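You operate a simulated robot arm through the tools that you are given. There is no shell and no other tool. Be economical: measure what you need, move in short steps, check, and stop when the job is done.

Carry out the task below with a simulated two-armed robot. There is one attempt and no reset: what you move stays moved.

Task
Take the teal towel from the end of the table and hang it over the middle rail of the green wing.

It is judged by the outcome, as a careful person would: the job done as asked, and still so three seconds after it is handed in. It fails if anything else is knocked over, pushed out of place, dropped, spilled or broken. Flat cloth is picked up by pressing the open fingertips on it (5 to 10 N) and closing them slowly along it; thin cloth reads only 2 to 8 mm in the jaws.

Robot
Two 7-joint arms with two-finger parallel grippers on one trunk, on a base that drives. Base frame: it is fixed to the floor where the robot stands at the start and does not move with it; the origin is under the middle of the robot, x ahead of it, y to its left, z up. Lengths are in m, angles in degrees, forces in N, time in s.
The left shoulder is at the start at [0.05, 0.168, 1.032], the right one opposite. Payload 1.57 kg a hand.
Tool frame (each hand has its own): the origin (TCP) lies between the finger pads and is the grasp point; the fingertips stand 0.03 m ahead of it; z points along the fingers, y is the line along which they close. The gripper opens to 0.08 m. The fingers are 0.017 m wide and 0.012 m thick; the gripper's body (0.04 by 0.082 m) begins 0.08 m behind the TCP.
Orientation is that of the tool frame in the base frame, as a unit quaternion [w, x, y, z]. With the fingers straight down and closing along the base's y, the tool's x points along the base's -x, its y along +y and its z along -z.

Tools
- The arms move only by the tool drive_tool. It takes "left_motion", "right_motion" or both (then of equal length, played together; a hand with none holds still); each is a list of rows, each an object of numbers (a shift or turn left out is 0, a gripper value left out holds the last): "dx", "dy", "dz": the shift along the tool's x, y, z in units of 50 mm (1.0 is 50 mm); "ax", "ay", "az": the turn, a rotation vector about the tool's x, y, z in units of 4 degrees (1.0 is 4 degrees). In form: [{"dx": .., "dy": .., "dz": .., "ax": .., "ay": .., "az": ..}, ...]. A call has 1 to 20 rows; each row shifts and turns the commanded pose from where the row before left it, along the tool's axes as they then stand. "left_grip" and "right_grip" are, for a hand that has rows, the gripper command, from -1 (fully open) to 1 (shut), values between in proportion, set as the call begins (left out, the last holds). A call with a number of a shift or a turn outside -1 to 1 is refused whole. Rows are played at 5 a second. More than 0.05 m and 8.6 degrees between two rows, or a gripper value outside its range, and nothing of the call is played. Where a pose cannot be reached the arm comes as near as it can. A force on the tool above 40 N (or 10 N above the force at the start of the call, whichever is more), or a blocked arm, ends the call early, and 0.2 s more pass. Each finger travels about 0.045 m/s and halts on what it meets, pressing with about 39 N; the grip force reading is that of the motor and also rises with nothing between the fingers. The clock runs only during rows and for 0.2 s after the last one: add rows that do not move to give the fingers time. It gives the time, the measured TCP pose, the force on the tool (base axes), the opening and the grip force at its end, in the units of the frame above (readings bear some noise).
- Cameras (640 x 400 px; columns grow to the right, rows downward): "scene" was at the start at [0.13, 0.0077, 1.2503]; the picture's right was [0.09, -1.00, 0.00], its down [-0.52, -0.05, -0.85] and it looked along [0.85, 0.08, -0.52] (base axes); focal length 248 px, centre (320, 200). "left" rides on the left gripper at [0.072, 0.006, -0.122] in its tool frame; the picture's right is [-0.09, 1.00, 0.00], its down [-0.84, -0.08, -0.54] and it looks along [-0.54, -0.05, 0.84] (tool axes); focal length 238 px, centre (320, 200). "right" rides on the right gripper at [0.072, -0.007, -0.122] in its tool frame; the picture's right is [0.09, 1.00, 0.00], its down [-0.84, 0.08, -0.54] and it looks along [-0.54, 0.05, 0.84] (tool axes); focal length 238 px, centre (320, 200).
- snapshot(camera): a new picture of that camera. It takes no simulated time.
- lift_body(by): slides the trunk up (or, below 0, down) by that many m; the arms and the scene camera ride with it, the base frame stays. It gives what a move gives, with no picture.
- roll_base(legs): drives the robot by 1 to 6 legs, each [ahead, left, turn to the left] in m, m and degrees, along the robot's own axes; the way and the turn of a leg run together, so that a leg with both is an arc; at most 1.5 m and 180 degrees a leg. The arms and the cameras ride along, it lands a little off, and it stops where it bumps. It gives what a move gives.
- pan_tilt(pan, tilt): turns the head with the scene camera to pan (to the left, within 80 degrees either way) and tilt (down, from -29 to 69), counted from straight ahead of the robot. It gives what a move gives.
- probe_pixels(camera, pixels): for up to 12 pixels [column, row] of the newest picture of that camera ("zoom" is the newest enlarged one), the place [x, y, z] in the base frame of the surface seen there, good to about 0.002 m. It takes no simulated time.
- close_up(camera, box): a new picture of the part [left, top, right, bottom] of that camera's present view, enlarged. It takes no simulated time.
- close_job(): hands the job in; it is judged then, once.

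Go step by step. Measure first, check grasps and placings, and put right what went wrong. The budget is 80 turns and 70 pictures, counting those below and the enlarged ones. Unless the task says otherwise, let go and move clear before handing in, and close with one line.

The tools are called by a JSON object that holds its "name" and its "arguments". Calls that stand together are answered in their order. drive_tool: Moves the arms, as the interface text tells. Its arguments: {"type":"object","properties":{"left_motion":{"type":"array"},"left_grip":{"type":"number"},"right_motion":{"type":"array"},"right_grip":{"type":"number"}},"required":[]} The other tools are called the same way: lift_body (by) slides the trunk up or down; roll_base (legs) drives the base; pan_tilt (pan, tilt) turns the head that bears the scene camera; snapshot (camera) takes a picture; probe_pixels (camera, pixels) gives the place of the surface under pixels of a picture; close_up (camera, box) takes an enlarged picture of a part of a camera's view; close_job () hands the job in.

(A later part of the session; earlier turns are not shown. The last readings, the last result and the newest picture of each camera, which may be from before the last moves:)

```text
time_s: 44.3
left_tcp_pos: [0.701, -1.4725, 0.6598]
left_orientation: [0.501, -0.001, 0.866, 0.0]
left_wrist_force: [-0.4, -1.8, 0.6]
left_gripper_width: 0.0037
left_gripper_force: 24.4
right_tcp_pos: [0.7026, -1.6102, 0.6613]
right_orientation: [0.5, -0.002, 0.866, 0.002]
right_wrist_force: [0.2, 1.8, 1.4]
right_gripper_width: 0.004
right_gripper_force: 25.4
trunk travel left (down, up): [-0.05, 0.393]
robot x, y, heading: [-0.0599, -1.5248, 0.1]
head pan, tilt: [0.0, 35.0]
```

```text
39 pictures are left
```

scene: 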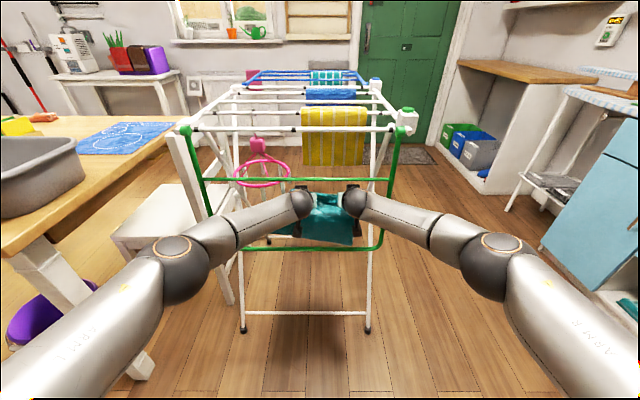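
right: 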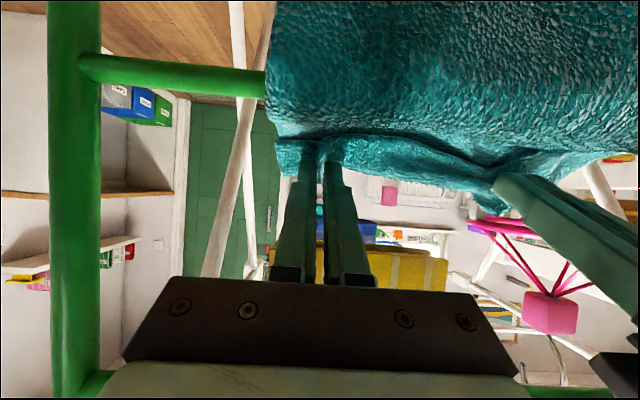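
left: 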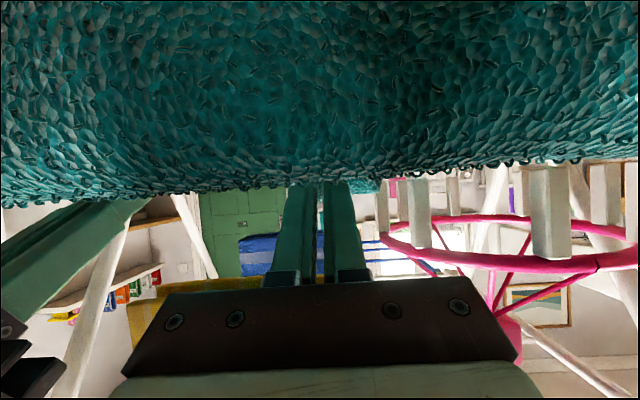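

The cloth lies over the rail with the pinched edge about 13 cm beyond. I lower 10 mm and open the fingers gently.

{"name": "drive_tool", "arguments": {"left_motion": [{"dx": 0.173, "dz": 0.1}, {}], "right_motion": [{"dx": 0.173, "dz": 0.1}, {}]}}

{"name": "drive_tool", "arguments": {"left_motion": [{}, {}, {}, {}, {}], "right_motion": [{}, {}, {}, {}, {}], "left_grip": 0.25, "right_grip": 0.25}}

{"name": "snapshot", "arguments": {"camera": "left"}}

{"name": "snapshot", "arguments": {"camera": "right"}}

```text
time_s: 44.9
left_tcp_pos: [0.7, -1.4735, 0.6512]
left_orientation: [0.501, -0.001, 0.866, 0.001]
left_wrist_force: [-1.0, -2.0, -0.6]
left_gripper_width: 0.0035
left_gripper_force: 24.4
right_tcp_pos: [0.7024, -1.6106, 0.6524]
right_orientation: [0.5, -0.002, 0.866, 0.002]
right_wrist_force: [1.0, 2.8, 0.7]
right_gripper_width: 0.0042
right_gripper_force: 24.4
trunk travel left (down, up): [-0.05, 0.393]
robot x, y, heading: [-0.0571, -1.5247, -0.1]
head pan, tilt: [0.0, 35.0]
```

```text
time_s: 46.1
left_tcp_pos: [0.7004, -1.4727, 0.6509]
left_orientation: [0.501, -0.001, 0.866, 0.0]
left_wrist_force: [0.8, 0.6, 0.1]
left_gripper_width: 0.0301
left_gripper_force: 0.0
right_tcp_pos: [0.7018, -1.6116, 0.6519]
right_orientation: [0.5, -0.001, 0.866, 0.001]
right_wrist_force: [0.3, 0.0, 0.0]
right_gripper_width: 0.03
right_gripper_force: 0.1
trunk travel left (down, up): [-0.05, 0.393]
robot x, y, heading: [-0.0597, -1.5229, 0.2]
head pan, tilt: [0.0, 35.0]
```

```text
38 pictures are left
```

left: 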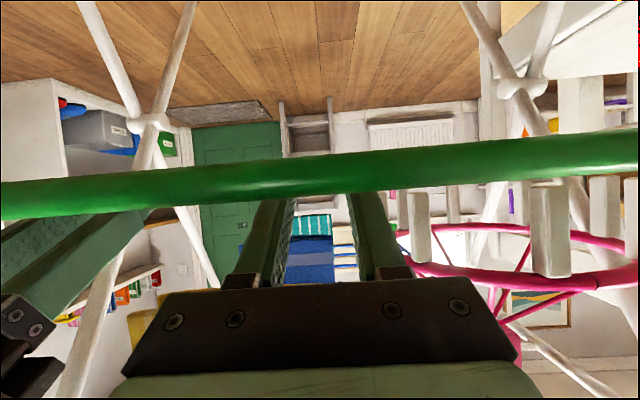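

```text
37 pictures are left
```

right: 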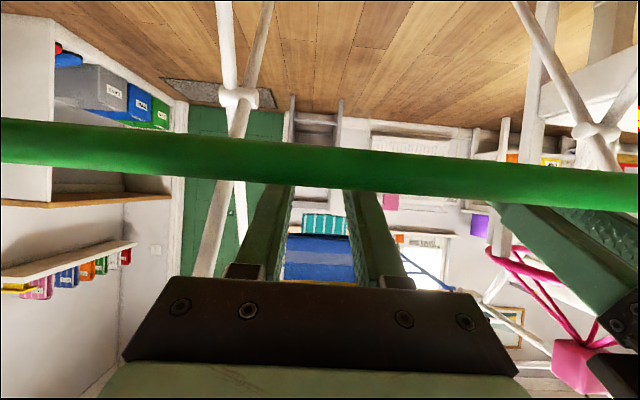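

The towel has slid off the rail; the green bar in both hand pictures is bare. I look where it went.

{"name": "pan_tilt", "arguments": {"pan": 0, "tilt": 50}}

{"name": "snapshot", "arguments": {"camera": "scene"}}

```text
time_s: 46.9
left_tcp_pos: [0.7, -1.4722, 0.6514]
left_orientation: [0.5, 0.0, 0.866, -0.001]
left_wrist_force: [0.0, -0.5, 0.5]
left_gripper_width: 0.0301
left_gripper_force: 0.1
right_tcp_pos: [0.7025, -1.6109, 0.6528]
right_orientation: [0.5, -0.002, 0.866, 0.002]
right_wrist_force: [0.2, -0.2, -0.8]
right_gripper_width: 0.0299
right_gripper_force: 0.0
trunk travel left (down, up): [-0.05, 0.393]
robot x, y, heading: [-0.0576, -1.5282, 0.3]
head pan, tilt: [0.0, 50.0]
```

```text
36 pictures are left
```

scene: 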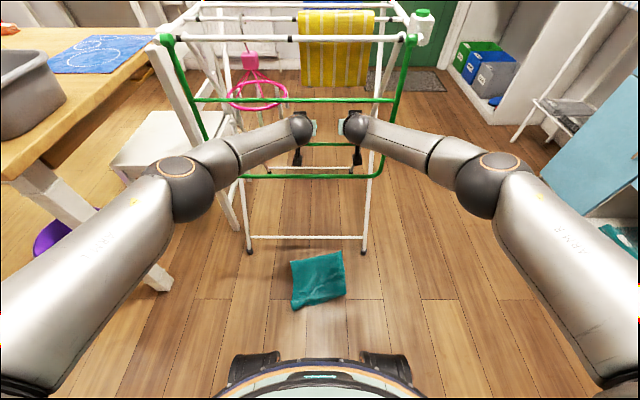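

The towel slid back and lies on the floor at (318,280), in front of the rack. I probe it and draw the hands straight back out of the wing.

{"name": "probe_pixels", "arguments": {"camera": "scene", "pixels": [[292, 262], [342, 252], [346, 298], [295, 308], [318, 280], [250, 250], [305, 375], [366, 165]]}}

{"name": "drive_tool", "arguments": {"left_motion": [{"dx": -0.1, "dz": -0.4}, {"dz": -0.5}, {"dz": -0.6}, {"dz": -0.6}, {"dz": -0.6}, {"dz": -0.6}, {"dz": -0.6}, {}], "right_motion": [{"dx": -0.1, "dz": -0.4}, {"dz": -0.5}, {"dz": -0.6}, {"dz": -0.6}, {"dz": -0.6}, {"dz": -0.6}, {"dz": -0.6}, {}]}}

{"name": "roll_base", "arguments": {"legs": [[-0.25, 0, 0]]}}

{"name": "snapshot", "arguments": {"camera": "scene"}}

```text
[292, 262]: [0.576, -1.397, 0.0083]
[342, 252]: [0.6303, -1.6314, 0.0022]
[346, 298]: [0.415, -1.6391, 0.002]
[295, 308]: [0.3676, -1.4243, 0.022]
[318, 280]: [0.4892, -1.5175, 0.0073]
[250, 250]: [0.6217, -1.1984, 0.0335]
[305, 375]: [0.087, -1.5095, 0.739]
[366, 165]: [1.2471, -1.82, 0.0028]
```

```text
time_s: 48.7
left_tcp_pos: [0.533, -1.4733, 0.754]
left_orientation: [0.501, -0.001, 0.866, 0.0]
left_wrist_force: [0.0, -1.0, -0.2]
left_gripper_width: 0.0302
left_gripper_force: 0.0
right_tcp_pos: [0.5347, -1.6115, 0.7549]
right_orientation: [0.5, -0.001, 0.866, 0.001]
right_wrist_force: [-0.3, 0.6, 0.3]
right_gripper_width: 0.0299
right_gripper_force: 0.1
trunk travel left (down, up): [-0.05, 0.393]
robot x, y, heading: [-0.0581, -1.5295, 0.1]
head pan, tilt: [0.0, 50.0]
```

```text
time_s: 50.5
left_tcp_pos: [0.284, -1.4736, 0.752]
left_orientation: [0.5, -0.003, 0.866, 0.002]
left_wrist_force: [-0.1, -0.2, 0.2]
left_gripper_width: 0.03
left_gripper_force: 0.0
right_tcp_pos: [0.2859, -1.6123, 0.7546]
right_orientation: [0.501, -0.003, 0.866, 0.003]
right_wrist_force: [-0.2, -0.1, 0.8]
right_gripper_width: 0.0299
right_gripper_force: 0.1
trunk travel left (down, up): [-0.05, 0.393]
robot x, y, heading: [-0.3077, -1.5288, 0.2]
head pan, tilt: [0.0, 50.0]
```

```text
35 pictures are left
```

scene: 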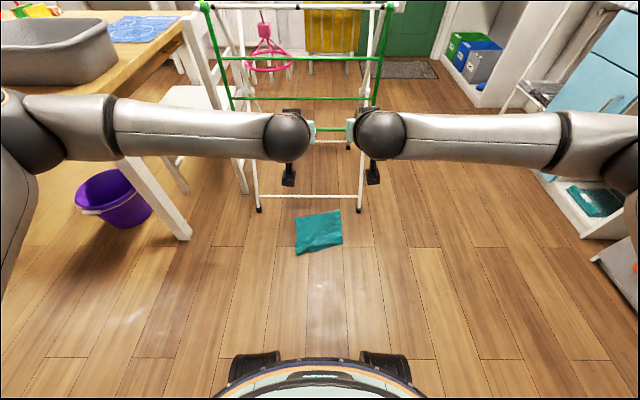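

The towel lies on the open floor at x 0.37–0.6, y −1.40…−1.64. I zoom in to see how it lies.

{"name": "close_up", "arguments": {"camera": "scene", "box": [270, 190, 370, 265]}}

{"name": "probe_pixels", "arguments": {"camera": "scene", "pixels": [[297, 216], [340, 210], [342, 241], [299, 253], [250, 365], [390, 365], [320, 365]]}}

```text
5.33 times, centred on (320, 228) of scene
```

zoom: 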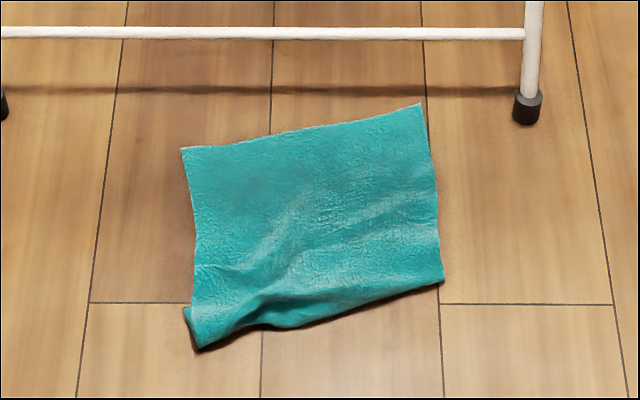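

```text
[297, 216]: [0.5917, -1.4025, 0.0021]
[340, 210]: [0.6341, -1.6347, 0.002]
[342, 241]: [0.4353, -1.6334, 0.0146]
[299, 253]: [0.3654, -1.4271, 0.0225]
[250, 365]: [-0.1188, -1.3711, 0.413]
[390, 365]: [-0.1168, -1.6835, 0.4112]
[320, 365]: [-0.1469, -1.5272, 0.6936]
```

The near edge is folded under by some 5 cm, which is fine for gripping. I drive up, lower the trunk, turn the tools down again and hover over that edge.

{"name": "roll_base", "arguments": {"legs": [[0.2, 0, 0]]}}

{"name": "drive_tool", "arguments": {"left_motion": [{"ay": 1}, {"ay": 1}, {"ay": 1}, {"ay": 1}, {"ay": 1}, {"ay": 1}, {"ay": 1}, {"ay": 1}, {"ay": 1}, {"ay": 1}, {"ay": 1}, {"ay": 1}, {"ay": 1}, {"ay": 1}, {"ay": 1}, {"dx": 0.9}, {"dx": 0.9, "dy": 0.25}, {}], "right_motion": [{"ay": 1}, {"ay": 1}, {"ay": 1}, {"ay": 1}, {"ay": 1}, {"ay": 1}, {"ay": 1}, {"ay": 1}, {"ay": 1}, {"ay": 1}, {"ay": 1}, {"ay": 1}, {"ay": 1}, {"ay": 1}, {"ay": 1}, {"dx": 0.45}, {"dx": 0.5, "dy": 0.2}, {}]}}

{"name": "lift_body", "arguments": {"by": -0.05}}

{"name": "drive_tool", "arguments": {"left_motion": [{"dz": 0.9}, {"dz": 0.9}, {"dz": 0.9}, {"dz": 0.9}, {"dz": 0.9}, {}], "right_motion": [{"dz": 0.9}, {"dz": 0.9}, {"dz": 0.9}, {"dz": 0.9}, {"dz": 0.9}, {}]}}

{"name": "snapshot", "arguments": {"camera": "scene"}}

```text
time_s: 52.1
left_tcp_pos: [0.4839, -1.4723, 0.7519]
left_orientation: [0.501, -0.001, 0.866, 0.001]
left_wrist_force: [-1.1, 0.1, -0.9]
left_gripper_width: 0.03
left_gripper_force: 0.1
right_tcp_pos: [0.4857, -1.6114, 0.7548]
right_orientation: [0.5, -0.002, 0.866, 0.002]
right_wrist_force: [0.0, -0.4, -0.3]
right_gripper_width: 0.03
right_gripper_force: 0.1
trunk travel left (down, up): [-0.05, 0.393]
robot x, y, heading: [-0.1075, -1.5264, 0.2]
head pan, tilt: [0.0, 50.0]
```

```text
time_s: 55.9
left_tcp_pos: [0.395, -1.4611, 0.7527]
left_orientation: [0.0, -0.002, 1.0, 0.0]
left_wrist_force: [0.0, 0.4, 0.9]
left_gripper_width: 0.03
left_gripper_force: 0.1
right_tcp_pos: [0.4388, -1.6016, 0.7557]
right_orientation: [0.0, -0.003, 1.0, 0.0]
right_wrist_force: [0.3, -0.1, -0.5]
right_gripper_width: 0.0298
right_gripper_force: 0.0
trunk travel left (down, up): [-0.05, 0.393]
robot x, y, heading: [-0.1076, -1.5256, 0.1]
head pan, tilt: [0.0, 50.0]
```

```text
time_s: 56.8
left_tcp_pos: [0.3947, -1.4612, 0.703]
left_orientation: [0.0, -0.001, 1.0, -0.001]
left_wrist_force: [0.5, 0.1, -0.3]
left_gripper_width: 0.0298
left_gripper_force: 0.0
right_tcp_pos: [0.4399, -1.6004, 0.7048]
right_orientation: [0.001, -0.004, 1.0, 0.001]
right_wrist_force: [-0.5, 0.4, -0.4]
right_gripper_width: 0.03
right_gripper_force: 0.2
trunk travel left (down, up): [0.0, 0.443]
robot x, y, heading: [-0.1084, -1.5249, -0.2]
head pan, tilt: [0.0, 50.0]
```

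```text
time_s: 58.2
left_tcp_pos: [0.3957, -1.462, 0.4777]
left_orientation: [0.001, -0.002, 1.0, 0.0]
left_wrist_force: [-0.4, 0.0, 0.0]
left_gripper_width: 0.0299
left_gripper_force: 0.1
right_tcp_pos: [0.4385, -1.6008, 0.4792]
right_orientation: [0.0, -0.004, 1.0, 0.0]
right_wrist_force: [0.3, 0.0, -0.8]
right_gripper_width: 0.0299
right_gripper_force: 0.1
trunk travel left (down, up): [0.0, 0.443]
robot x, y, heading: [-0.1042, -1.5243, 0.1]
head pan, tilt: [0.0, 50.0]
```

```text
33 pictures are left
```

scene: 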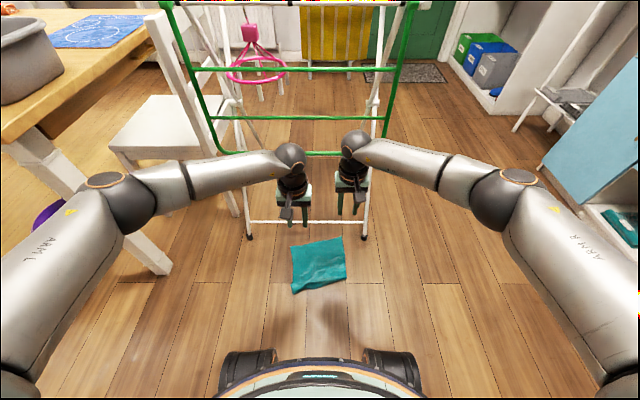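

Descent goes well so far. I go down 0.36 m more and look with the hand cameras.

{"name": "drive_tool", "arguments": {"left_motion": [{"dz": 0.9}, {"dz": 0.9}, {"dz": 0.9}, {"dz": 0.9}, {"dz": 0.9}, {"dz": 0.9}, {"dz": 0.9}, {"dz": 0.9}, {}], "right_motion": [{"dz": 0.9}, {"dz": 0.9}, {"dz": 0.9}, {"dz": 0.9}, {"dz": 0.9}, {"dz": 0.9}, {"dz": 0.9}, {"dz": 0.9}, {}], "left_grip": 0.0, "right_grip": 0.0}}

{"name": "snapshot", "arguments": {"camera": "left"}}

{"name": "snapshot", "arguments": {"camera": "right"}}

```text
time_s: 60.2
left_tcp_pos: [0.3462, -1.4435, 0.2346]
left_orientation: [0.001, -0.002, 1.0, 0.001]
left_wrist_force: [0.0, 0.1, 0.0]
left_gripper_width: 0.0396
left_gripper_force: 0.0
left hand out of reach, approached as far as the arm can: row 5, 6, 7, 8
right_tcp_pos: [0.3707, -1.6229, 0.2552]
right_orientation: [0.0, -0.002, 1.0, 0.001]
right_wrist_force: [1.0, -0.4, 0.2]
right_gripper_width: 0.0403
right_gripper_force: 0.1
right hand out of reach, approached as far as the arm can: row 3, 4, 5, 6, 7, 8
trunk travel left (down, up): [0.0, 0.443]
robot x, y, heading: [-0.1066, -1.5278, 0.2]
head pan, tilt: [0.0, 50.0]
```

```text
32 pictures are left
```

left: 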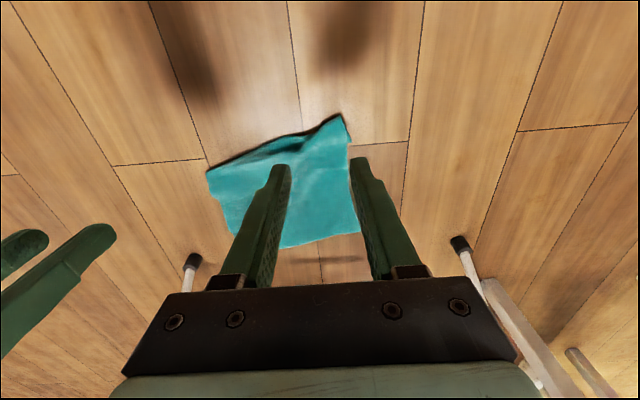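

```text
31 pictures are left
```

right: 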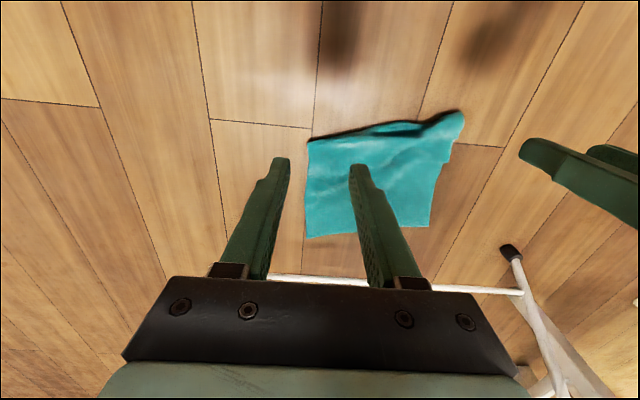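

Both hands stop at z≈0.24: the upright tool is out of reach there. I check in the scene view whether the arms are really stretched.

{"name": "snapshot", "arguments": {"camera": "scene"}}

```text
30 pictures are left
```

scene: 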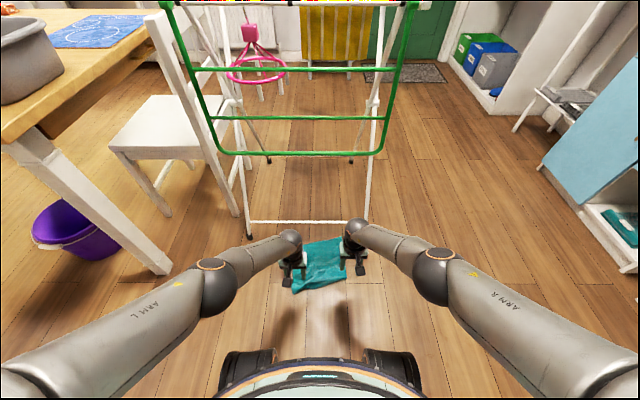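

The elbows still look slightly bent. I probe elbow and wrist to measure the links.

{"name": "probe_pixels", "arguments": {"camera": "scene", "pixels": [[215, 285], [235, 270], [290, 238], [437, 275], [355, 228], [130, 320], [30, 380], [250, 355], [320, 375], [390, 355]]}}

```text
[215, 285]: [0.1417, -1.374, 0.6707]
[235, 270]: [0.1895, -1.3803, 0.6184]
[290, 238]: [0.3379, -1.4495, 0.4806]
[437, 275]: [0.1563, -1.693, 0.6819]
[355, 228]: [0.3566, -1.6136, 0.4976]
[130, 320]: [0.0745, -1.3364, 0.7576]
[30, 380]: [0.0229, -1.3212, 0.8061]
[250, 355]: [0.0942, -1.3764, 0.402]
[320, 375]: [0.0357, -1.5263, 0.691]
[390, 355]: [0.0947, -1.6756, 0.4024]
```

With the arms straight the links give about 0.80 m from shoulder (z 0.832) to fingertip, so the floor is only barely reachable, straight below a shoulder. I tuck the hands, turn the robot so the towel lies beside its left shoulder, and look.

{"name": "drive_tool", "arguments": {"left_motion": [{"dz": -0.9}, {"dz": -0.9}, {"dz": -0.9}, {}], "right_motion": [{"dz": -0.9}, {"dz": -0.9}, {"dz": -0.9}, {}]}}

{"name": "roll_base", "arguments": {"legs": [[-0.1, 0, 0], [0, 0, -90]]}}

{"name": "pan_tilt", "arguments": {"pan": 75, "tilt": 60}}

{"name": "snapshot", "arguments": {"camera": "scene"}}

```text
time_s: 61.2
left_tcp_pos: [0.3463, -1.4425, 0.3715]
left_orientation: [0.001, -0.002, 1.0, 0.0]
left_wrist_force: [0.7, -0.8, -0.7]
left_gripper_width: 0.0398
left_gripper_force: 0.1
right_tcp_pos: [0.3688, -1.6222, 0.3934]
right_orientation: [0.0, -0.001, 1.0, 0.0]
right_wrist_force: [1.1, -0.7, 0.3]
right_gripper_width: 0.0402
right_gripper_force: 0.0
trunk travel left (down, up): [0.0, 0.443]
robot x, y, heading: [-0.1075, -1.5258, 0.2]
head pan, tilt: [0.0, 50.0]
```

```text
time_s: 66.2
left_tcp_pos: [-0.1225, -1.9789, 0.3718]
left_orientation: [0.001, 0.704, 0.71, -0.001]
left_wrist_force: [0.1, -1.1, 0.9]
left_gripper_width: 0.0402
left_gripper_force: 0.0
right_tcp_pos: [-0.3006, -2.0051, 0.3938]
right_orientation: [0.0, 0.702, 0.712, 0.001]
right_wrist_force: [0.3, 0.4, -0.1]
right_gripper_width: 0.0401
right_gripper_force: 0.0
trunk travel left (down, up): [0.0, 0.443]
robot x, y, heading: [-0.2094, -1.5248, -89.6]
head pan, tilt: [0.0, 50.0]
```

```text
time_s: 67.7
left_tcp_pos: [-0.1224, -1.9797, 0.3702]
left_orientation: [0.001, 0.704, 0.711, 0.0]
left_wrist_force: [0.9, -0.8, -0.2]
left_gripper_width: 0.0398
left_gripper_force: 0.0
right_tcp_pos: [-0.3026, -2.0045, 0.3939]
right_orientation: [0.001, 0.703, 0.712, 0.0]
right_wrist_force: [0.4, 1.1, -0.1]
right_gripper_width: 0.04
right_gripper_force: 0.0
trunk travel left (down, up): [0.0, 0.443]
robot x, y, heading: [-0.2077, -1.5261, -89.1]
head pan, tilt: [75.0, 60.0]
```

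```text
29 pictures are left
```

scene: 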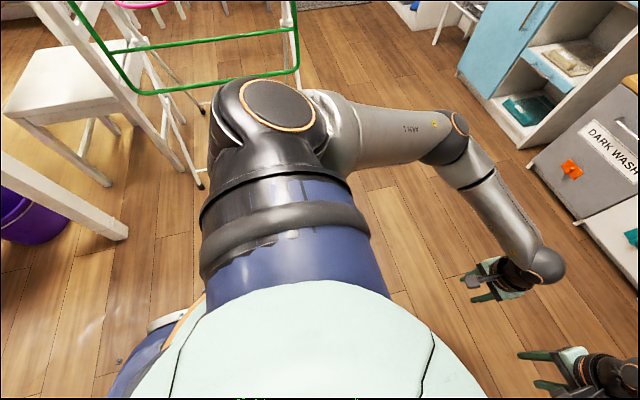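

The shoulder hides the towel. I test on bare floor here: swing the left hand to the robot's left side (0.33 m) and near the shoulder plane.

{"name": "drive_tool", "arguments": {"left_motion": [{"dy": 0.8}, {"dy": 0.8}, {"dy": 0.8}, {"dy": 0.8}, {"dy": 0.8}, {"dy": 0.8}, {"dx": 0.8}, {"dx": 0.8}, {"dx": 0.8}, {"dx": 0.8}, {"dx": 0.8}, {"dx": 0.8}, {"dx": 0.8}, {}]}}

{"name": "snapshot", "arguments": {"camera": "scene"}}

{"name": "snapshot", "arguments": {"camera": "left"}}

```text
time_s: 70.7
left_tcp_pos: [0.1143, -1.6968, 0.3706]
left_orientation: [0.0, 0.703, 0.711, -0.001]
left_wrist_force: [-0.5, 0.1, -0.6]
left_gripper_width: 0.0401
left_gripper_force: 0.0
right_tcp_pos: [-0.3027, -2.0041, 0.3919]
right_orientation: [0.0, 0.703, 0.711, 0.0]
right_wrist_force: [0.5, 0.0, 0.6]
right_gripper_width: 0.0401
right_gripper_force: 0.0
trunk travel left (down, up): [0.0, 0.443]
robot x, y, heading: [-0.2051, -1.5239, -89.6]
head pan, tilt: [75.0, 60.0]
```

```text
28 pictures are left
```

scene: 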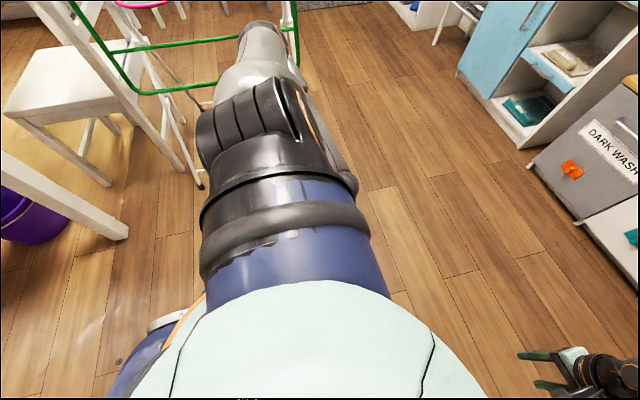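

```text
27 pictures are left
```

left: 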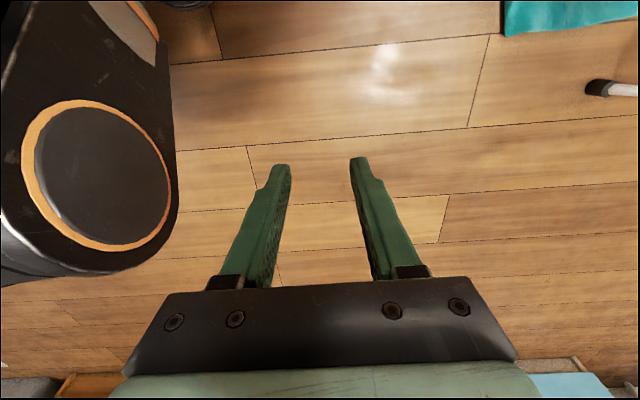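

The hand hangs free beside the base. I lower it as far as it goes.

{"name": "drive_tool", "arguments": {"left_motion": [{"dz": 0.8}, {"dz": 0.8}, {"dz": 0.8}, {"dz": 0.8}, {"dz": 0.8}, {"dz": 0.6}, {"dz": 0.6}, {"dz": 0.6}, {"dz": 0.4}, {}]}}

```text
time_s: 72.8
left_tcp_pos: [0.1138, -1.6972, 0.0658]
left_orientation: [0.0, 0.704, 0.71, 0.0]
left_wrist_force: [0.5, 0.3, 0.3]
left_gripper_width: 0.0403
left_gripper_force: 0.0
left hand out of reach, approached as far as the arm can: row 9
right_tcp_pos: [-0.3026, -2.0044, 0.3939]
right_orientation: [0.001, 0.702, 0.712, 0.0]
right_wrist_force: [-0.4, -0.5, -0.6]
right_gripper_width: 0.04
right_gripper_force: 0.0
trunk travel left (down, up): [0.0, 0.443]
robot x, y, heading: [-0.2077, -1.5237, -89.2]
head pan, tilt: [75.0, 60.0]
```

It reaches TCP z 0.066 (tips 0.036) at 0.2 m from the shoulder; nearer under the shoulder it will get down to about 0.035. I probe the base part seen at the left of the hand view for clearance.

{"name": "snapshot", "arguments": {"camera": "left"}}

{"name": "probe_pixels", "arguments": {"camera": "left", "pixels": [[100, 180], [150, 250], [40, 270], [60, 100], [150, 100], [100, 40], [10, 330]]}}

```text
26 pictures are left
```

left: 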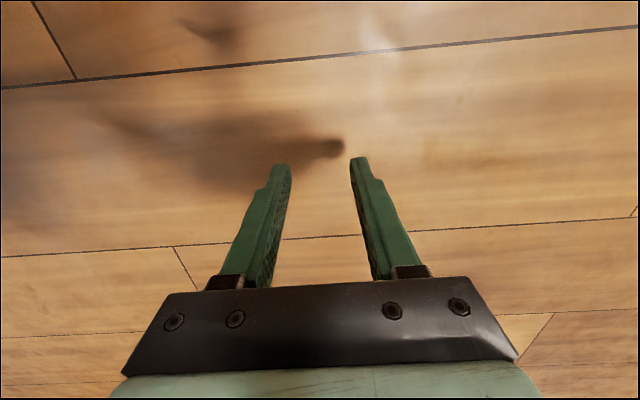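

```text
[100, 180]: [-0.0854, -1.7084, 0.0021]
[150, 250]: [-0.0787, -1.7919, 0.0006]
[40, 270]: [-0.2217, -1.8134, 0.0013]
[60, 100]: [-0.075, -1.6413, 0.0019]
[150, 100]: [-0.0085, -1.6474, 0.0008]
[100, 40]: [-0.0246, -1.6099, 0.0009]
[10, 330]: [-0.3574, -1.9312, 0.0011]
```

No part of the base is near the floor there (floor seen at (60,100), 0.13 m left of the axis). I raise the hand a bit, bring it closer under the shoulder, and drive so that it stands over the towel's raised near-left corner.

{"name": "drive_tool", "arguments": {"left_motion": [{"dz": -0.6}, {"dz": -0.6}, {"dx": 0.6, "dy": -0.6}, {"dx": 0.6, "dy": -0.6}, {}]}}

{"name": "roll_base", "arguments": {"legs": [[-0.18, 0, 0], [0, 0.3, 0]]}}

{"name": "snapshot", "arguments": {"camera": "left"}}

```text
time_s: 73.8
left_tcp_pos: [0.0826, -1.6761, 0.1284]
left_orientation: [0.02, 0.696, 0.718, -0.006]
left_wrist_force: [-0.2, -17.1, -7.5]
left_gripper_width: 0.0401
left_gripper_force: 0.1
left hand out of reach, approached as far as the arm can: row 4
right_tcp_pos: [-0.3027, -2.0039, 0.3923]
right_orientation: [0.0, 0.702, 0.712, 0.0]
right_wrist_force: [-0.6, -0.8, -0.5]
right_gripper_width: 0.04
right_gripper_force: 0.1
trunk travel left (down, up): [0.0, 0.443]
robot x, y, heading: [-0.2059, -1.5228, -89.5]
head pan, tilt: [75.0, 60.0]
stopped in row 4 (left hand): the force on the tool passed its limit (the readings are from after the stop); the commanded pose is now the measured one
```

```text
time_s: 76.9
left_tcp_pos: [0.3806, -1.4951, 0.1276]
left_orientation: [0.021, 0.695, 0.719, -0.006]
left_wrist_force: [11.8, -30.7, -0.8]
left_gripper_width: 0.0403
left_gripper_force: 0.1
right_tcp_pos: [-0.0008, -1.8226, 0.3931]
right_orientation: [0.0, 0.701, 0.714, 0.001]
right_wrist_force: [0.0, 0.2, 0.0]
right_gripper_width: 0.0401
right_gripper_force: 0.0
trunk travel left (down, up): [0.0, 0.443]
robot x, y, heading: [0.0898, -1.3385, -89.0]
head pan, tilt: [75.0, 60.0]
```

```text
25 pictures are left
```

left: 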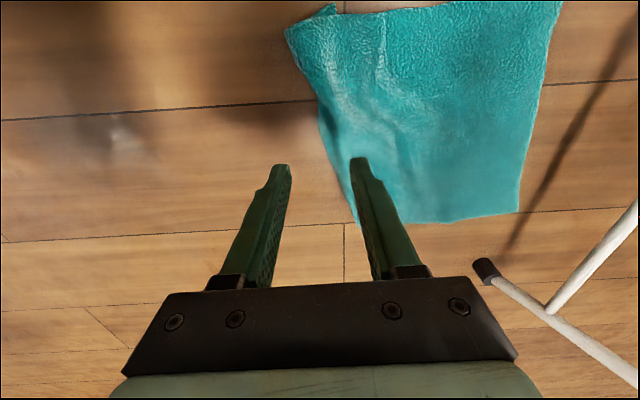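

The hand touched my own base behind it (force −30 N along y) when pulled back. I move it forward to free it and yaw the tool so that its camera side faces outward, which should let it come closer under the shoulder.

{"name": "drive_tool", "arguments": {"left_motion": [{"dx": -0.6}, {"dx": -0.6}, {"dz": -0.3}, {"az": 1}, {"az": 1}, {"az": 1}, {"az": 1}, {"az": 1}, {"az": 1}, {"az": 1}, {"az": 1}, {"az": 1}, {"az": 1}, {"az": 1}, {"az": 1}, {"az": 1}, {"az": 1}, {"az": 1}, {}]}}

```text
time_s: 80.9
left_tcp_pos: [0.3841, -1.5536, 0.1458]
left_orientation: [0.021, 0.961, 0.276, 0.005]
left_wrist_force: [-0.2, 0.7, 0.3]
left_gripper_width: 0.04
left_gripper_force: 0.1
right_tcp_pos: [-0.0007, -1.8221, 0.3944]
right_orientation: [0.0, 0.701, 0.713, -0.001]
right_wrist_force: [-0.6, -0.6, 0.6]
right_gripper_width: 0.04
right_gripper_force: 0.1
trunk travel left (down, up): [0.0, 0.443]
robot x, y, heading: [0.0884, -1.3395, -89.1]
head pan, tilt: [75.0, 60.0]
```

The yaw works; I continue to a full half turn, so the fingers again close along x but the camera side points ahead.

{"name": "drive_tool", "arguments": {"left_motion": [{"az": 1}, {"az": 1}, {"az": 1}, {"az": 1}, {"az": 1}, {"az": 1}, {"az": 1}, {"az": 1}, {"az": 1}, {"az": 1}, {"az": 1}, {"az": 1}, {"az": 1}, {"az": 1}, {"az": 1}, {"az": 1}, {"az": 1}, {"az": 1}, {"az": 1}, {}]}}

{"name": "drive_tool", "arguments": {"left_motion": [{"az": 1}, {"az": 1}, {"az": 1}, {"az": 1}, {"az": 1}, {"az": 1}, {"az": 1}, {"az": 1}, {"az": 1}, {"az": 1}, {}]}}

{"name": "snapshot", "arguments": {"camera": "left"}}

```text
time_s: 85.1
left_tcp_pos: [0.3752, -1.5448, 0.1347]
left_orientation: [0.023, 0.974, -0.225, 0.016]
left_wrist_force: [0.2, 0.3, 0.5]
left_gripper_width: 0.0396
left_gripper_force: 0.0
left hand out of reach, approached as far as the arm can: row 15, 16, 17, 18, 19
right_tcp_pos: [-0.0004, -1.8221, 0.393]
right_orientation: [0.001, 0.701, 0.713, 0.001]
right_wrist_force: [0.6, -0.3, 1.6]
right_gripper_width: 0.04
right_gripper_force: 0.0
trunk travel left (down, up): [0.0, 0.443]
robot x, y, heading: [0.0918, -1.3414, -89.3]
head pan, tilt: [75.0, 60.0]
```

```text
time_s: 87.5
left_tcp_pos: [0.3752, -1.5457, 0.1352]
left_orientation: [0.023, 0.974, -0.225, 0.016]
left_wrist_force: [-0.4, 0.2, 0.0]
left_gripper_width: 0.0399
left_gripper_force: 0.1
left hand out of reach, approached as far as the arm can: row 1, 2, 3, 4, 5, 6, 7, 8, 9, 10
right_tcp_pos: [-0.0016, -1.8222, 0.3931]
right_orientation: [0.001, 0.701, 0.713, 0.0]
right_wrist_force: [0.4, -0.2, 0.8]
right_gripper_width: 0.0398
right_gripper_force: 0.0
trunk travel left (down, up): [0.0, 0.443]
robot x, y, heading: [0.0896, -1.3431, -89.2]
head pan, tilt: [75.0, 60.0]
```

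```text
24 pictures are left
```

left: 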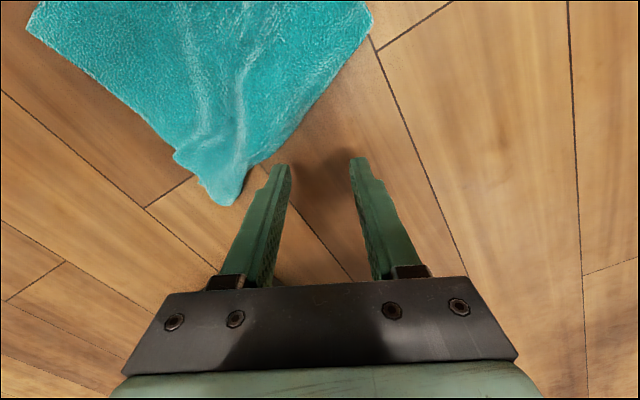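

The yaw stops at about 116°, still usable. I probe where the cloth seen at (235,195) really is.

{"name": "probe_pixels", "arguments": {"camera": "left", "pixels": [[230, 195], [180, 155], [35, 15], [370, 15], [300, 110], [240, 110], [222, 140], [240, 60], [500, 300]]}}

```text
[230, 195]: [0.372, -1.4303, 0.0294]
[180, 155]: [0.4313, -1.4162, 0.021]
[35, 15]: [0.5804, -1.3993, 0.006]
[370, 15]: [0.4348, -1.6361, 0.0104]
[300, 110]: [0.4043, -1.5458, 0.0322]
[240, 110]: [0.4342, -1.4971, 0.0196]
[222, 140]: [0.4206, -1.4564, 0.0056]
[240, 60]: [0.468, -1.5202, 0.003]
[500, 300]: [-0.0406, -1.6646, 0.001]
```

The fold along the near edge stands 3 cm high, e.g. (0.404, −1.546, 0.032). I bring the hand closer under the shoulder, then shift the base so it stands over that fold.

{"name": "drive_tool", "arguments": {"left_motion": [{"dx": -0.5, "dy": -0.5}, {"dx": -0.5, "dy": -0.5}, {"dx": -0.5, "dy": -0.5}, {}]}}

{"name": "roll_base", "arguments": {"legs": [[0.087, 0.065, 0]]}}

{"name": "snapshot", "arguments": {"camera": "left"}}

```text
time_s: 88.5
left_tcp_pos: [0.3742, -1.538, 0.1332]
left_orientation: [0.021, 0.974, -0.225, 0.018]
left_wrist_force: [0.1, -0.7, 0.2]
left_gripper_width: 0.0401
left_gripper_force: 0.2
left hand out of reach, approached as far as the arm can: row 1, 2, 3
right_tcp_pos: [-0.0006, -1.8228, 0.3928]
right_orientation: [0.0, 0.702, 0.713, 0.0]
right_wrist_force: [0.5, 0.3, 0.3]
right_gripper_width: 0.04
right_gripper_force: 0.0
trunk travel left (down, up): [0.0, 0.443]
robot x, y, heading: [0.0898, -1.3416, -89.2]
head pan, tilt: [75.0, 60.0]
```

```text
time_s: 89.7
left_tcp_pos: [0.4401, -1.624, 0.1343]
left_orientation: [0.021, 0.974, -0.226, 0.018]
left_wrist_force: [-0.2, 0.2, 0.6]
left_gripper_width: 0.0397
left_gripper_force: 0.1
right_tcp_pos: [0.0644, -1.9076, 0.3935]
right_orientation: [0.001, 0.701, 0.713, 0.001]
right_wrist_force: [0.8, 0.0, 0.0]
right_gripper_width: 0.04
right_gripper_force: 0.0
trunk travel left (down, up): [0.0, 0.443]
robot x, y, heading: [0.1584, -1.4277, -89.3]
head pan, tilt: [75.0, 60.0]
```

```text
23 pictures are left
```

left: 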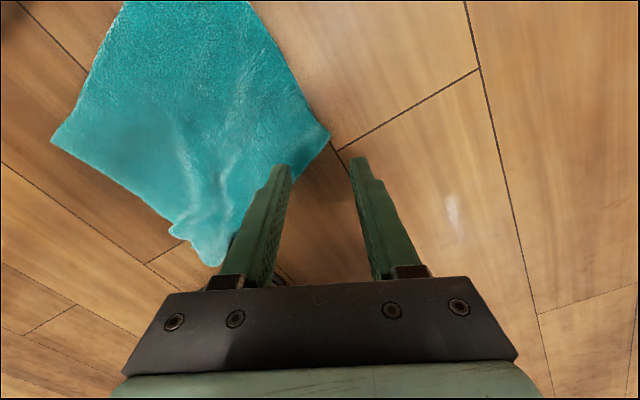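

The hand is stuck at the yaw limit. I turn back about 20 rows and read the pose.

{"name": "drive_tool", "arguments": {"left_motion": [{"az": -1}, {"az": -1}, {"az": -1}, {"az": -1}, {"az": -1}, {"az": -1}, {"az": -1}, {"az": -1}, {"az": -1}, {"az": -1}, {"az": -1}, {"az": -1}, {"az": -1}, {"az": -1}, {"az": -1}, {"az": -1}, {"az": -1}, {"az": -1}, {}]}}

```text
time_s: 93.7
left_tcp_pos: [0.4389, -1.6251, 0.1331]
left_orientation: [0.026, 0.92, 0.391, 0.002]
left_wrist_force: [-0.3, -0.3, 0.5]
left_gripper_width: 0.0401
left_gripper_force: 0.1
right_tcp_pos: [0.0636, -1.9074, 0.3931]
right_orientation: [0.0, 0.702, 0.713, 0.0]
right_wrist_force: [0.9, -0.5, -0.3]
right_gripper_width: 0.0398
right_gripper_force: 0.1
trunk travel left (down, up): [0.0, 0.443]
robot x, y, heading: [0.1595, -1.4312, -89.2]
head pan, tilt: [75.0, 60.0]
```

The yaw is now free again (tool y ≈ (0.72, −0.69)). I move the hand back and inward to over the fold at about (0.405, −1.53).

{"name": "drive_tool", "arguments": {"left_motion": [{"dx": 0.3, "dy": -0.6}, {"dx": 0.3, "dy": -0.6}, {"dx": 0.3, "dy": -0.6}, {}]}}

{"name": "snapshot", "arguments": {"camera": "left"}}

```text
time_s: 94.3
left_tcp_pos: [0.4545, -1.5783, 0.1304]
left_orientation: [0.03, 0.923, 0.383, 0.029]
left_wrist_force: [14.6, 12.9, 12.9]
left_gripper_width: 0.04
left_gripper_force: 0.1
left hand out of reach, approached as far as the arm can: row 2
right_tcp_pos: [0.0653, -1.9075, 0.3927]
right_orientation: [0.0, 0.701, 0.713, 0.001]
right_wrist_force: [1.1, -0.6, 0.5]
right_gripper_width: 0.0398
right_gripper_force: 0.1
trunk travel left (down, up): [0.0, 0.443]
robot x, y, heading: [0.1547, -1.4304, -89.0]
head pan, tilt: [75.0, 60.0]
stopped in row 2 (left hand): the force on the tool passed its limit (the readings are from after the stop); the commanded pose is now the measured one
```

```text
22 pictures are left
```

left: 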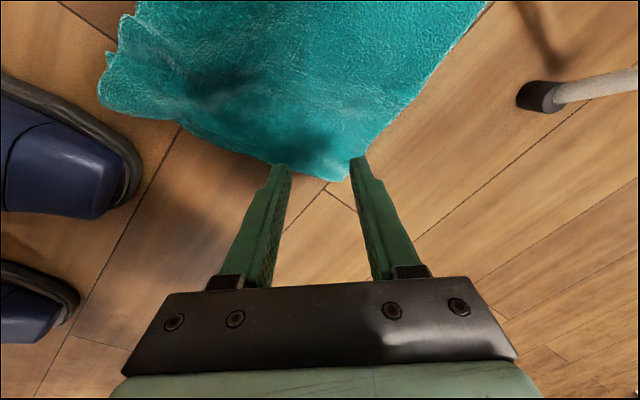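

Something of my own arm touches again while it is bent (blue base feet at (60,160) are clear of the hand). I lower first to straighten the arm, then move inward at low height.

{"name": "drive_tool", "arguments": {"left_motion": [{"dx": -0.2, "dy": 0.3}, {"dz": 0.4}, {"dz": 0.5}, {"dz": 0.3}, {}]}}

{"name": "probe_pixels", "arguments": {"camera": "left", "pixels": [[100, 180], [130, 190], [60, 300], [75, 300], [130, 140]]}}

```text
time_s: 95.5
left_tcp_pos: [0.4555, -1.6007, 0.0706]
left_orientation: [0.031, 0.922, 0.385, 0.023]
left_wrist_force: [0.6, -0.4, -0.3]
left_gripper_width: 0.04
left_gripper_force: 0.1
right_tcp_pos: [0.0648, -1.9078, 0.3927]
right_orientation: [0.001, 0.701, 0.714, 0.001]
right_wrist_force: [-0.5, 0.3, 0.0]
right_gripper_width: 0.04
right_gripper_force: 0.0
trunk travel left (down, up): [0.0, 0.443]
robot x, y, heading: [0.1549, -1.4326, -89.2]
head pan, tilt: [75.0, 60.0]
```

```text
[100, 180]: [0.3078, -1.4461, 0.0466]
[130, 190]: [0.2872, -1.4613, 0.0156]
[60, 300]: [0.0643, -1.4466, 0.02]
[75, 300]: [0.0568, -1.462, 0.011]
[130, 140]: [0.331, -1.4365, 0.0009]
```

The blue feet end about 0.15 m left and 0.03 m ahead of the axis, so there is room. I move inward at this low height to the fold.

{"name": "drive_tool", "arguments": {"left_motion": [{"dy": -0.4}, {"dy": -0.4}, {"dy": -0.4}, {"dy": -0.3}, {}]}}

{"name": "snapshot", "arguments": {"camera": "left"}}

```text
time_s: 96.7
left_tcp_pos: [0.458, -1.6166, 0.0763]
left_orientation: [0.095, 0.913, 0.395, 0.044]
left_wrist_force: [-0.7, 0.1, -0.1]
left_gripper_width: 0.0399
left_gripper_force: 0.1
right_tcp_pos: [0.0638, -1.9075, 0.3954]
right_orientation: [0.002, 0.701, 0.713, 0.002]
right_wrist_force: [0.9, 0.3, -0.4]
right_gripper_width: 0.0402
right_gripper_force: 0.1
trunk travel left (down, up): [0.0, 0.443]
robot x, y, heading: [0.1592, -1.4316, -89.2]
head pan, tilt: [75.0, 60.0]
```

```text
21 pictures are left
```

left: 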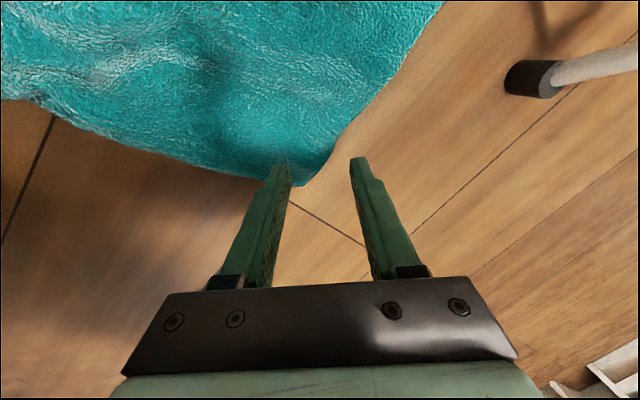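

The solver has tilted the tool 12° outward, in line with the arm — the best pose for reach. I turn the closing direction across the fold and shift the base so the hand stands over the tall fold.

{"name": "drive_tool", "arguments": {"left_motion": [{"az": -1}, {"az": -1}, {"az": -1}, {"az": -1}, {"az": -1}, {"az": -1}, {"az": -1}, {"az": -1}, {"az": -1}, {"az": -1}, {"az": -1}, {"az": -1}, {"az": -1}, {"az": -1}, {}]}}

{"name": "roll_base", "arguments": {"legs": [[-0.085, -0.06, 0]]}}

{"name": "snapshot", "arguments": {"camera": "left"}}

```text
time_s: 99.6
left_tcp_pos: [0.4644, -1.6168, 0.0721]
left_orientation: [0.114, 0.651, 0.75, 0.005]
left_wrist_force: [0.1, 0.4, 0.0]
left_gripper_width: 0.0401
left_gripper_force: 0.1
right_tcp_pos: [0.0648, -1.9084, 0.3909]
right_orientation: [0.0, 0.701, 0.714, 0.001]
right_wrist_force: [0.7, 0.5, 1.0]
right_gripper_width: 0.0399
right_gripper_force: 0.0
trunk travel left (down, up): [0.0, 0.443]
robot x, y, heading: [0.1589, -1.4301, -89.0]
head pan, tilt: [75.0, 60.0]
stopped in row 14 (left hand): the force on the tool passed its limit (the readings are from after the stop); the commanded pose is now the measured one
```

```text
time_s: 100.8
left_tcp_pos: [0.4028, -1.534, 0.0752]
left_orientation: [0.113, 0.651, 0.751, 0.004]
left_wrist_force: [3.6, -0.6, 0.8]
left_gripper_width: 0.04
left_gripper_force: 0.1
right_tcp_pos: [0.0036, -1.8245, 0.3935]
right_orientation: [0.001, 0.701, 0.713, 0.001]
right_wrist_force: [0.2, 0.4, 0.0]
right_gripper_width: 0.0398
right_gripper_force: 0.0
trunk travel left (down, up): [0.0, 0.443]
robot x, y, heading: [0.0976, -1.3448, -89.1]
head pan, tilt: [75.0, 60.0]
```

```text
20 pictures are left
```

left: 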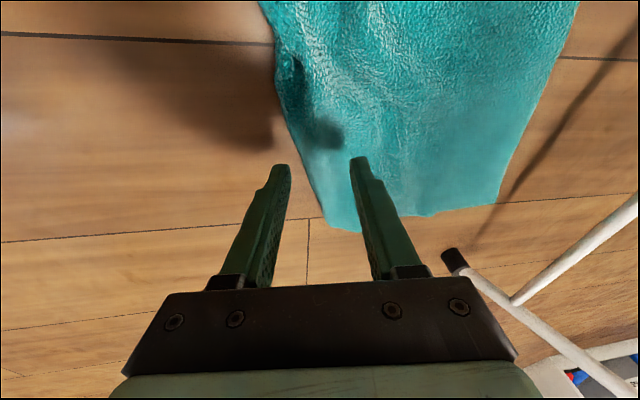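

The fingers straddle the near fold at (315,180). I probe its height between the fingers and further along.

{"name": "probe_pixels", "arguments": {"camera": "left", "pixels": [[315, 180], [325, 160], [335, 190], [305, 130], [290, 90], [325, 130], [350, 110], [280, 50], [285, 25], [320, 210]]}}

```text
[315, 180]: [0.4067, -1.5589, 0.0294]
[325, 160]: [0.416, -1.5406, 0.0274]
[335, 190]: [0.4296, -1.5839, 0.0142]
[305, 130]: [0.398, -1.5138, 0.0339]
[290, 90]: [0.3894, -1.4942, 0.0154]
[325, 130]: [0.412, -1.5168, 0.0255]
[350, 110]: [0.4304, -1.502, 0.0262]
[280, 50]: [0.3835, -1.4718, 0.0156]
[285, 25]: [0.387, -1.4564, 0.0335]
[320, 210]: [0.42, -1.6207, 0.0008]
```

The fold is about 3 cm high right between the fingers. I lower as far as it goes.

{"name": "drive_tool", "arguments": {"left_motion": [{"dz": 0.2, "dy": -0.1}, {"dz": 0.2}, {"dz": 0.2}, {"dz": 0.2}, {}]}}

{"name": "snapshot", "arguments": {"camera": "left"}}

```text
time_s: 102.0
left_tcp_pos: [0.4165, -1.545, 0.0624]
left_orientation: [0.123, 0.648, 0.752, 0.009]
left_wrist_force: [0.0, 0.4, 0.9]
left_gripper_width: 0.04
left_gripper_force: 0.0
left hand out of reach, approached as far as the arm can: row 2, 3, 4
right_tcp_pos: [0.0051, -1.8244, 0.3963]
right_orientation: [0.001, 0.701, 0.713, 0.0]
right_wrist_force: [0.3, 0.0, 0.1]
right_gripper_width: 0.0397
right_gripper_force: 0.1
trunk travel left (down, up): [0.0, 0.443]
robot x, y, heading: [0.0978, -1.3488, -89.1]
head pan, tilt: [75.0, 60.0]
```

```text
19 pictures are left
```

left: 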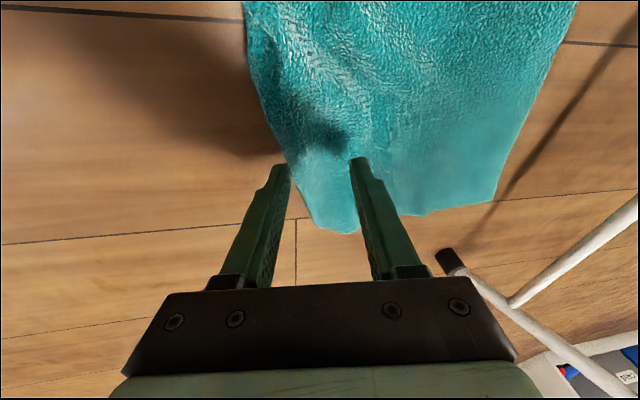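

The tips stop at z≈0.033, just above the fold (3 cm): it must stand a little taller. My base's low fender can bunch the towel by pushing its near edge, so I tuck the left hand forward and line the base up beside the towel's middle.

{"name": "drive_tool", "arguments": {"left_motion": [{"dz": -0.8}, {"dz": -0.8}, {"dz": -0.8}, {"dz": -0.8}, {"dz": -0.8}, {"dz": -0.8}, {"dx": -0.8}, {"dx": -0.8}, {"dx": -0.8}, {"dx": -0.8}, {"dx": -0.8}, {"dx": -0.8}, {"dy": -0.8}, {"dy": -0.8}, {"dy": -0.8}, {}]}}

{"name": "roll_base", "arguments": {"legs": [[0.17, 0, 0]]}}

{"name": "snapshot", "arguments": {"camera": "scene"}}

```text
time_s: 103.1
left_tcp_pos: [0.4366, -1.5778, 0.187]
left_orientation: [0.247, 0.614, 0.749, 0.013]
left_wrist_force: [0.6, 0.0, 0.7]
left_gripper_width: 0.0403
left_gripper_force: 0.1
left hand out of reach, approached as far as the arm can: row 2, 3, 4, 5
right_tcp_pos: [0.0044, -1.8258, 0.3945]
right_orientation: [0.0, 0.702, 0.712, 0.0]
right_wrist_force: [0.2, 0.1, -0.3]
right_gripper_width: 0.04
right_gripper_force: 0.0
trunk travel left (down, up): [0.0, 0.443]
robot x, y, heading: [0.0988, -1.3417, -89.2]
head pan, tilt: [75.0, 60.0]
stopped in row 5 (left hand): the arm was blocked; the commanded pose is now the measured one
```

```text
time_s: 104.5
left_tcp_pos: [0.4391, -1.7475, 0.1852]
left_orientation: [0.248, 0.614, 0.749, 0.012]
left_wrist_force: [-0.5, 0.3, 0.2]
left_gripper_width: 0.0402
left_gripper_force: 0.1
right_tcp_pos: [0.0067, -1.993, 0.3946]
right_orientation: [0.0, 0.702, 0.712, 0.0]
right_wrist_force: [-0.5, 0.9, -0.5]
right_gripper_width: 0.04
right_gripper_force: 0.0
trunk travel left (down, up): [0.0, 0.443]
robot x, y, heading: [0.0977, -1.515, -89.3]
head pan, tilt: [75.0, 60.0]
```

```text
18 pictures are left
```

scene: 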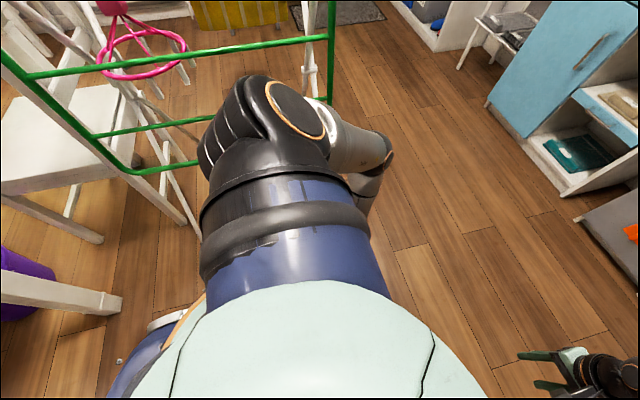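

The elbow blocked the lift in that tilt. I move the hand forward along its own −x (ahead and up) instead.

{"name": "drive_tool", "arguments": {"left_motion": [{"dx": -0.8}, {"dx": -0.8}, {"dx": -0.8}, {"dx": -0.8}, {"dx": -0.8}, {"dx": -0.8}, {"dy": -0.8}, {"dy": -0.8}, {"dy": -0.8}, {"dy": -0.8}, {"dy": -0.6}, {}]}}

```text
time_s: 107.2
left_tcp_pos: [0.2961, -1.9949, 0.224]
left_orientation: [0.248, 0.614, 0.749, 0.013]
left_wrist_force: [-0.8, -0.1, 0.0]
left_gripper_width: 0.0402
left_gripper_force: 0.2
left hand out of reach, approached as far as the arm can: row 10, 11
right_tcp_pos: [0.0063, -1.9935, 0.3928]
right_orientation: [0.0, 0.702, 0.712, 0.001]
right_wrist_force: [-0.5, 0.8, 0.0]
right_gripper_width: 0.04
right_gripper_force: 0.0
trunk travel left (down, up): [0.0, 0.443]
robot x, y, heading: [0.0983, -1.5126, -89.1]
head pan, tilt: [75.0, 60.0]
```

The hand is now in front. I push gently left 0.17 m so the fender bunches the towel's near edge, keeping the shoulder clear of the wing, then look with the scene camera from further away.

{"name": "roll_base", "arguments": {"legs": [[0, 0.17, 0]]}}

{"name": "roll_base", "arguments": {"legs": [[0, -0.45, 0]]}}

{"name": "snapshot", "arguments": {"camera": "scene"}}

```text
time_s: 108.6
left_tcp_pos: [0.4679, -1.9914, 0.2239]
left_orientation: [0.247, 0.614, 0.75, 0.013]
left_wrist_force: [-0.4, 0.2, -0.1]
left_gripper_width: 0.0401
left_gripper_force: 0.0
right_tcp_pos: [0.1758, -1.9919, 0.3937]
right_orientation: [0.001, 0.701, 0.713, 0.0]
right_wrist_force: [-0.5, -1.0, 0.2]
right_gripper_width: 0.0398
right_gripper_force: 0.0
trunk travel left (down, up): [0.0, 0.443]
robot x, y, heading: [0.2677, -1.5122, -89.2]
head pan, tilt: [75.0, 60.0]
```

```text
time_s: 111.3
left_tcp_pos: [0.0154, -1.9979, 0.2236]
left_orientation: [0.248, 0.616, 0.748, 0.012]
left_wrist_force: [-0.1, 0.9, 0.7]
left_gripper_width: 0.04
left_gripper_force: 0.1
right_tcp_pos: [-0.2765, -1.9942, 0.3934]
right_orientation: [0.0, 0.703, 0.711, 0.0]
right_wrist_force: [0.0, 0.5, 0.8]
right_gripper_width: 0.04
right_gripper_force: 0.1
trunk travel left (down, up): [0.0, 0.443]
robot x, y, heading: [-0.1792, -1.5184, -89.6]
head pan, tilt: [75.0, 60.0]
```

```text
17 pictures are left
```

scene: 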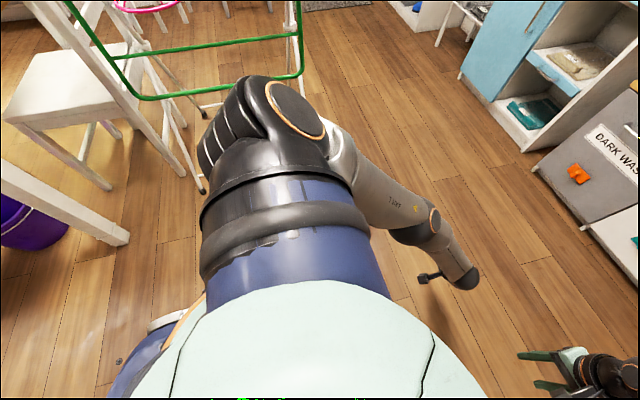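

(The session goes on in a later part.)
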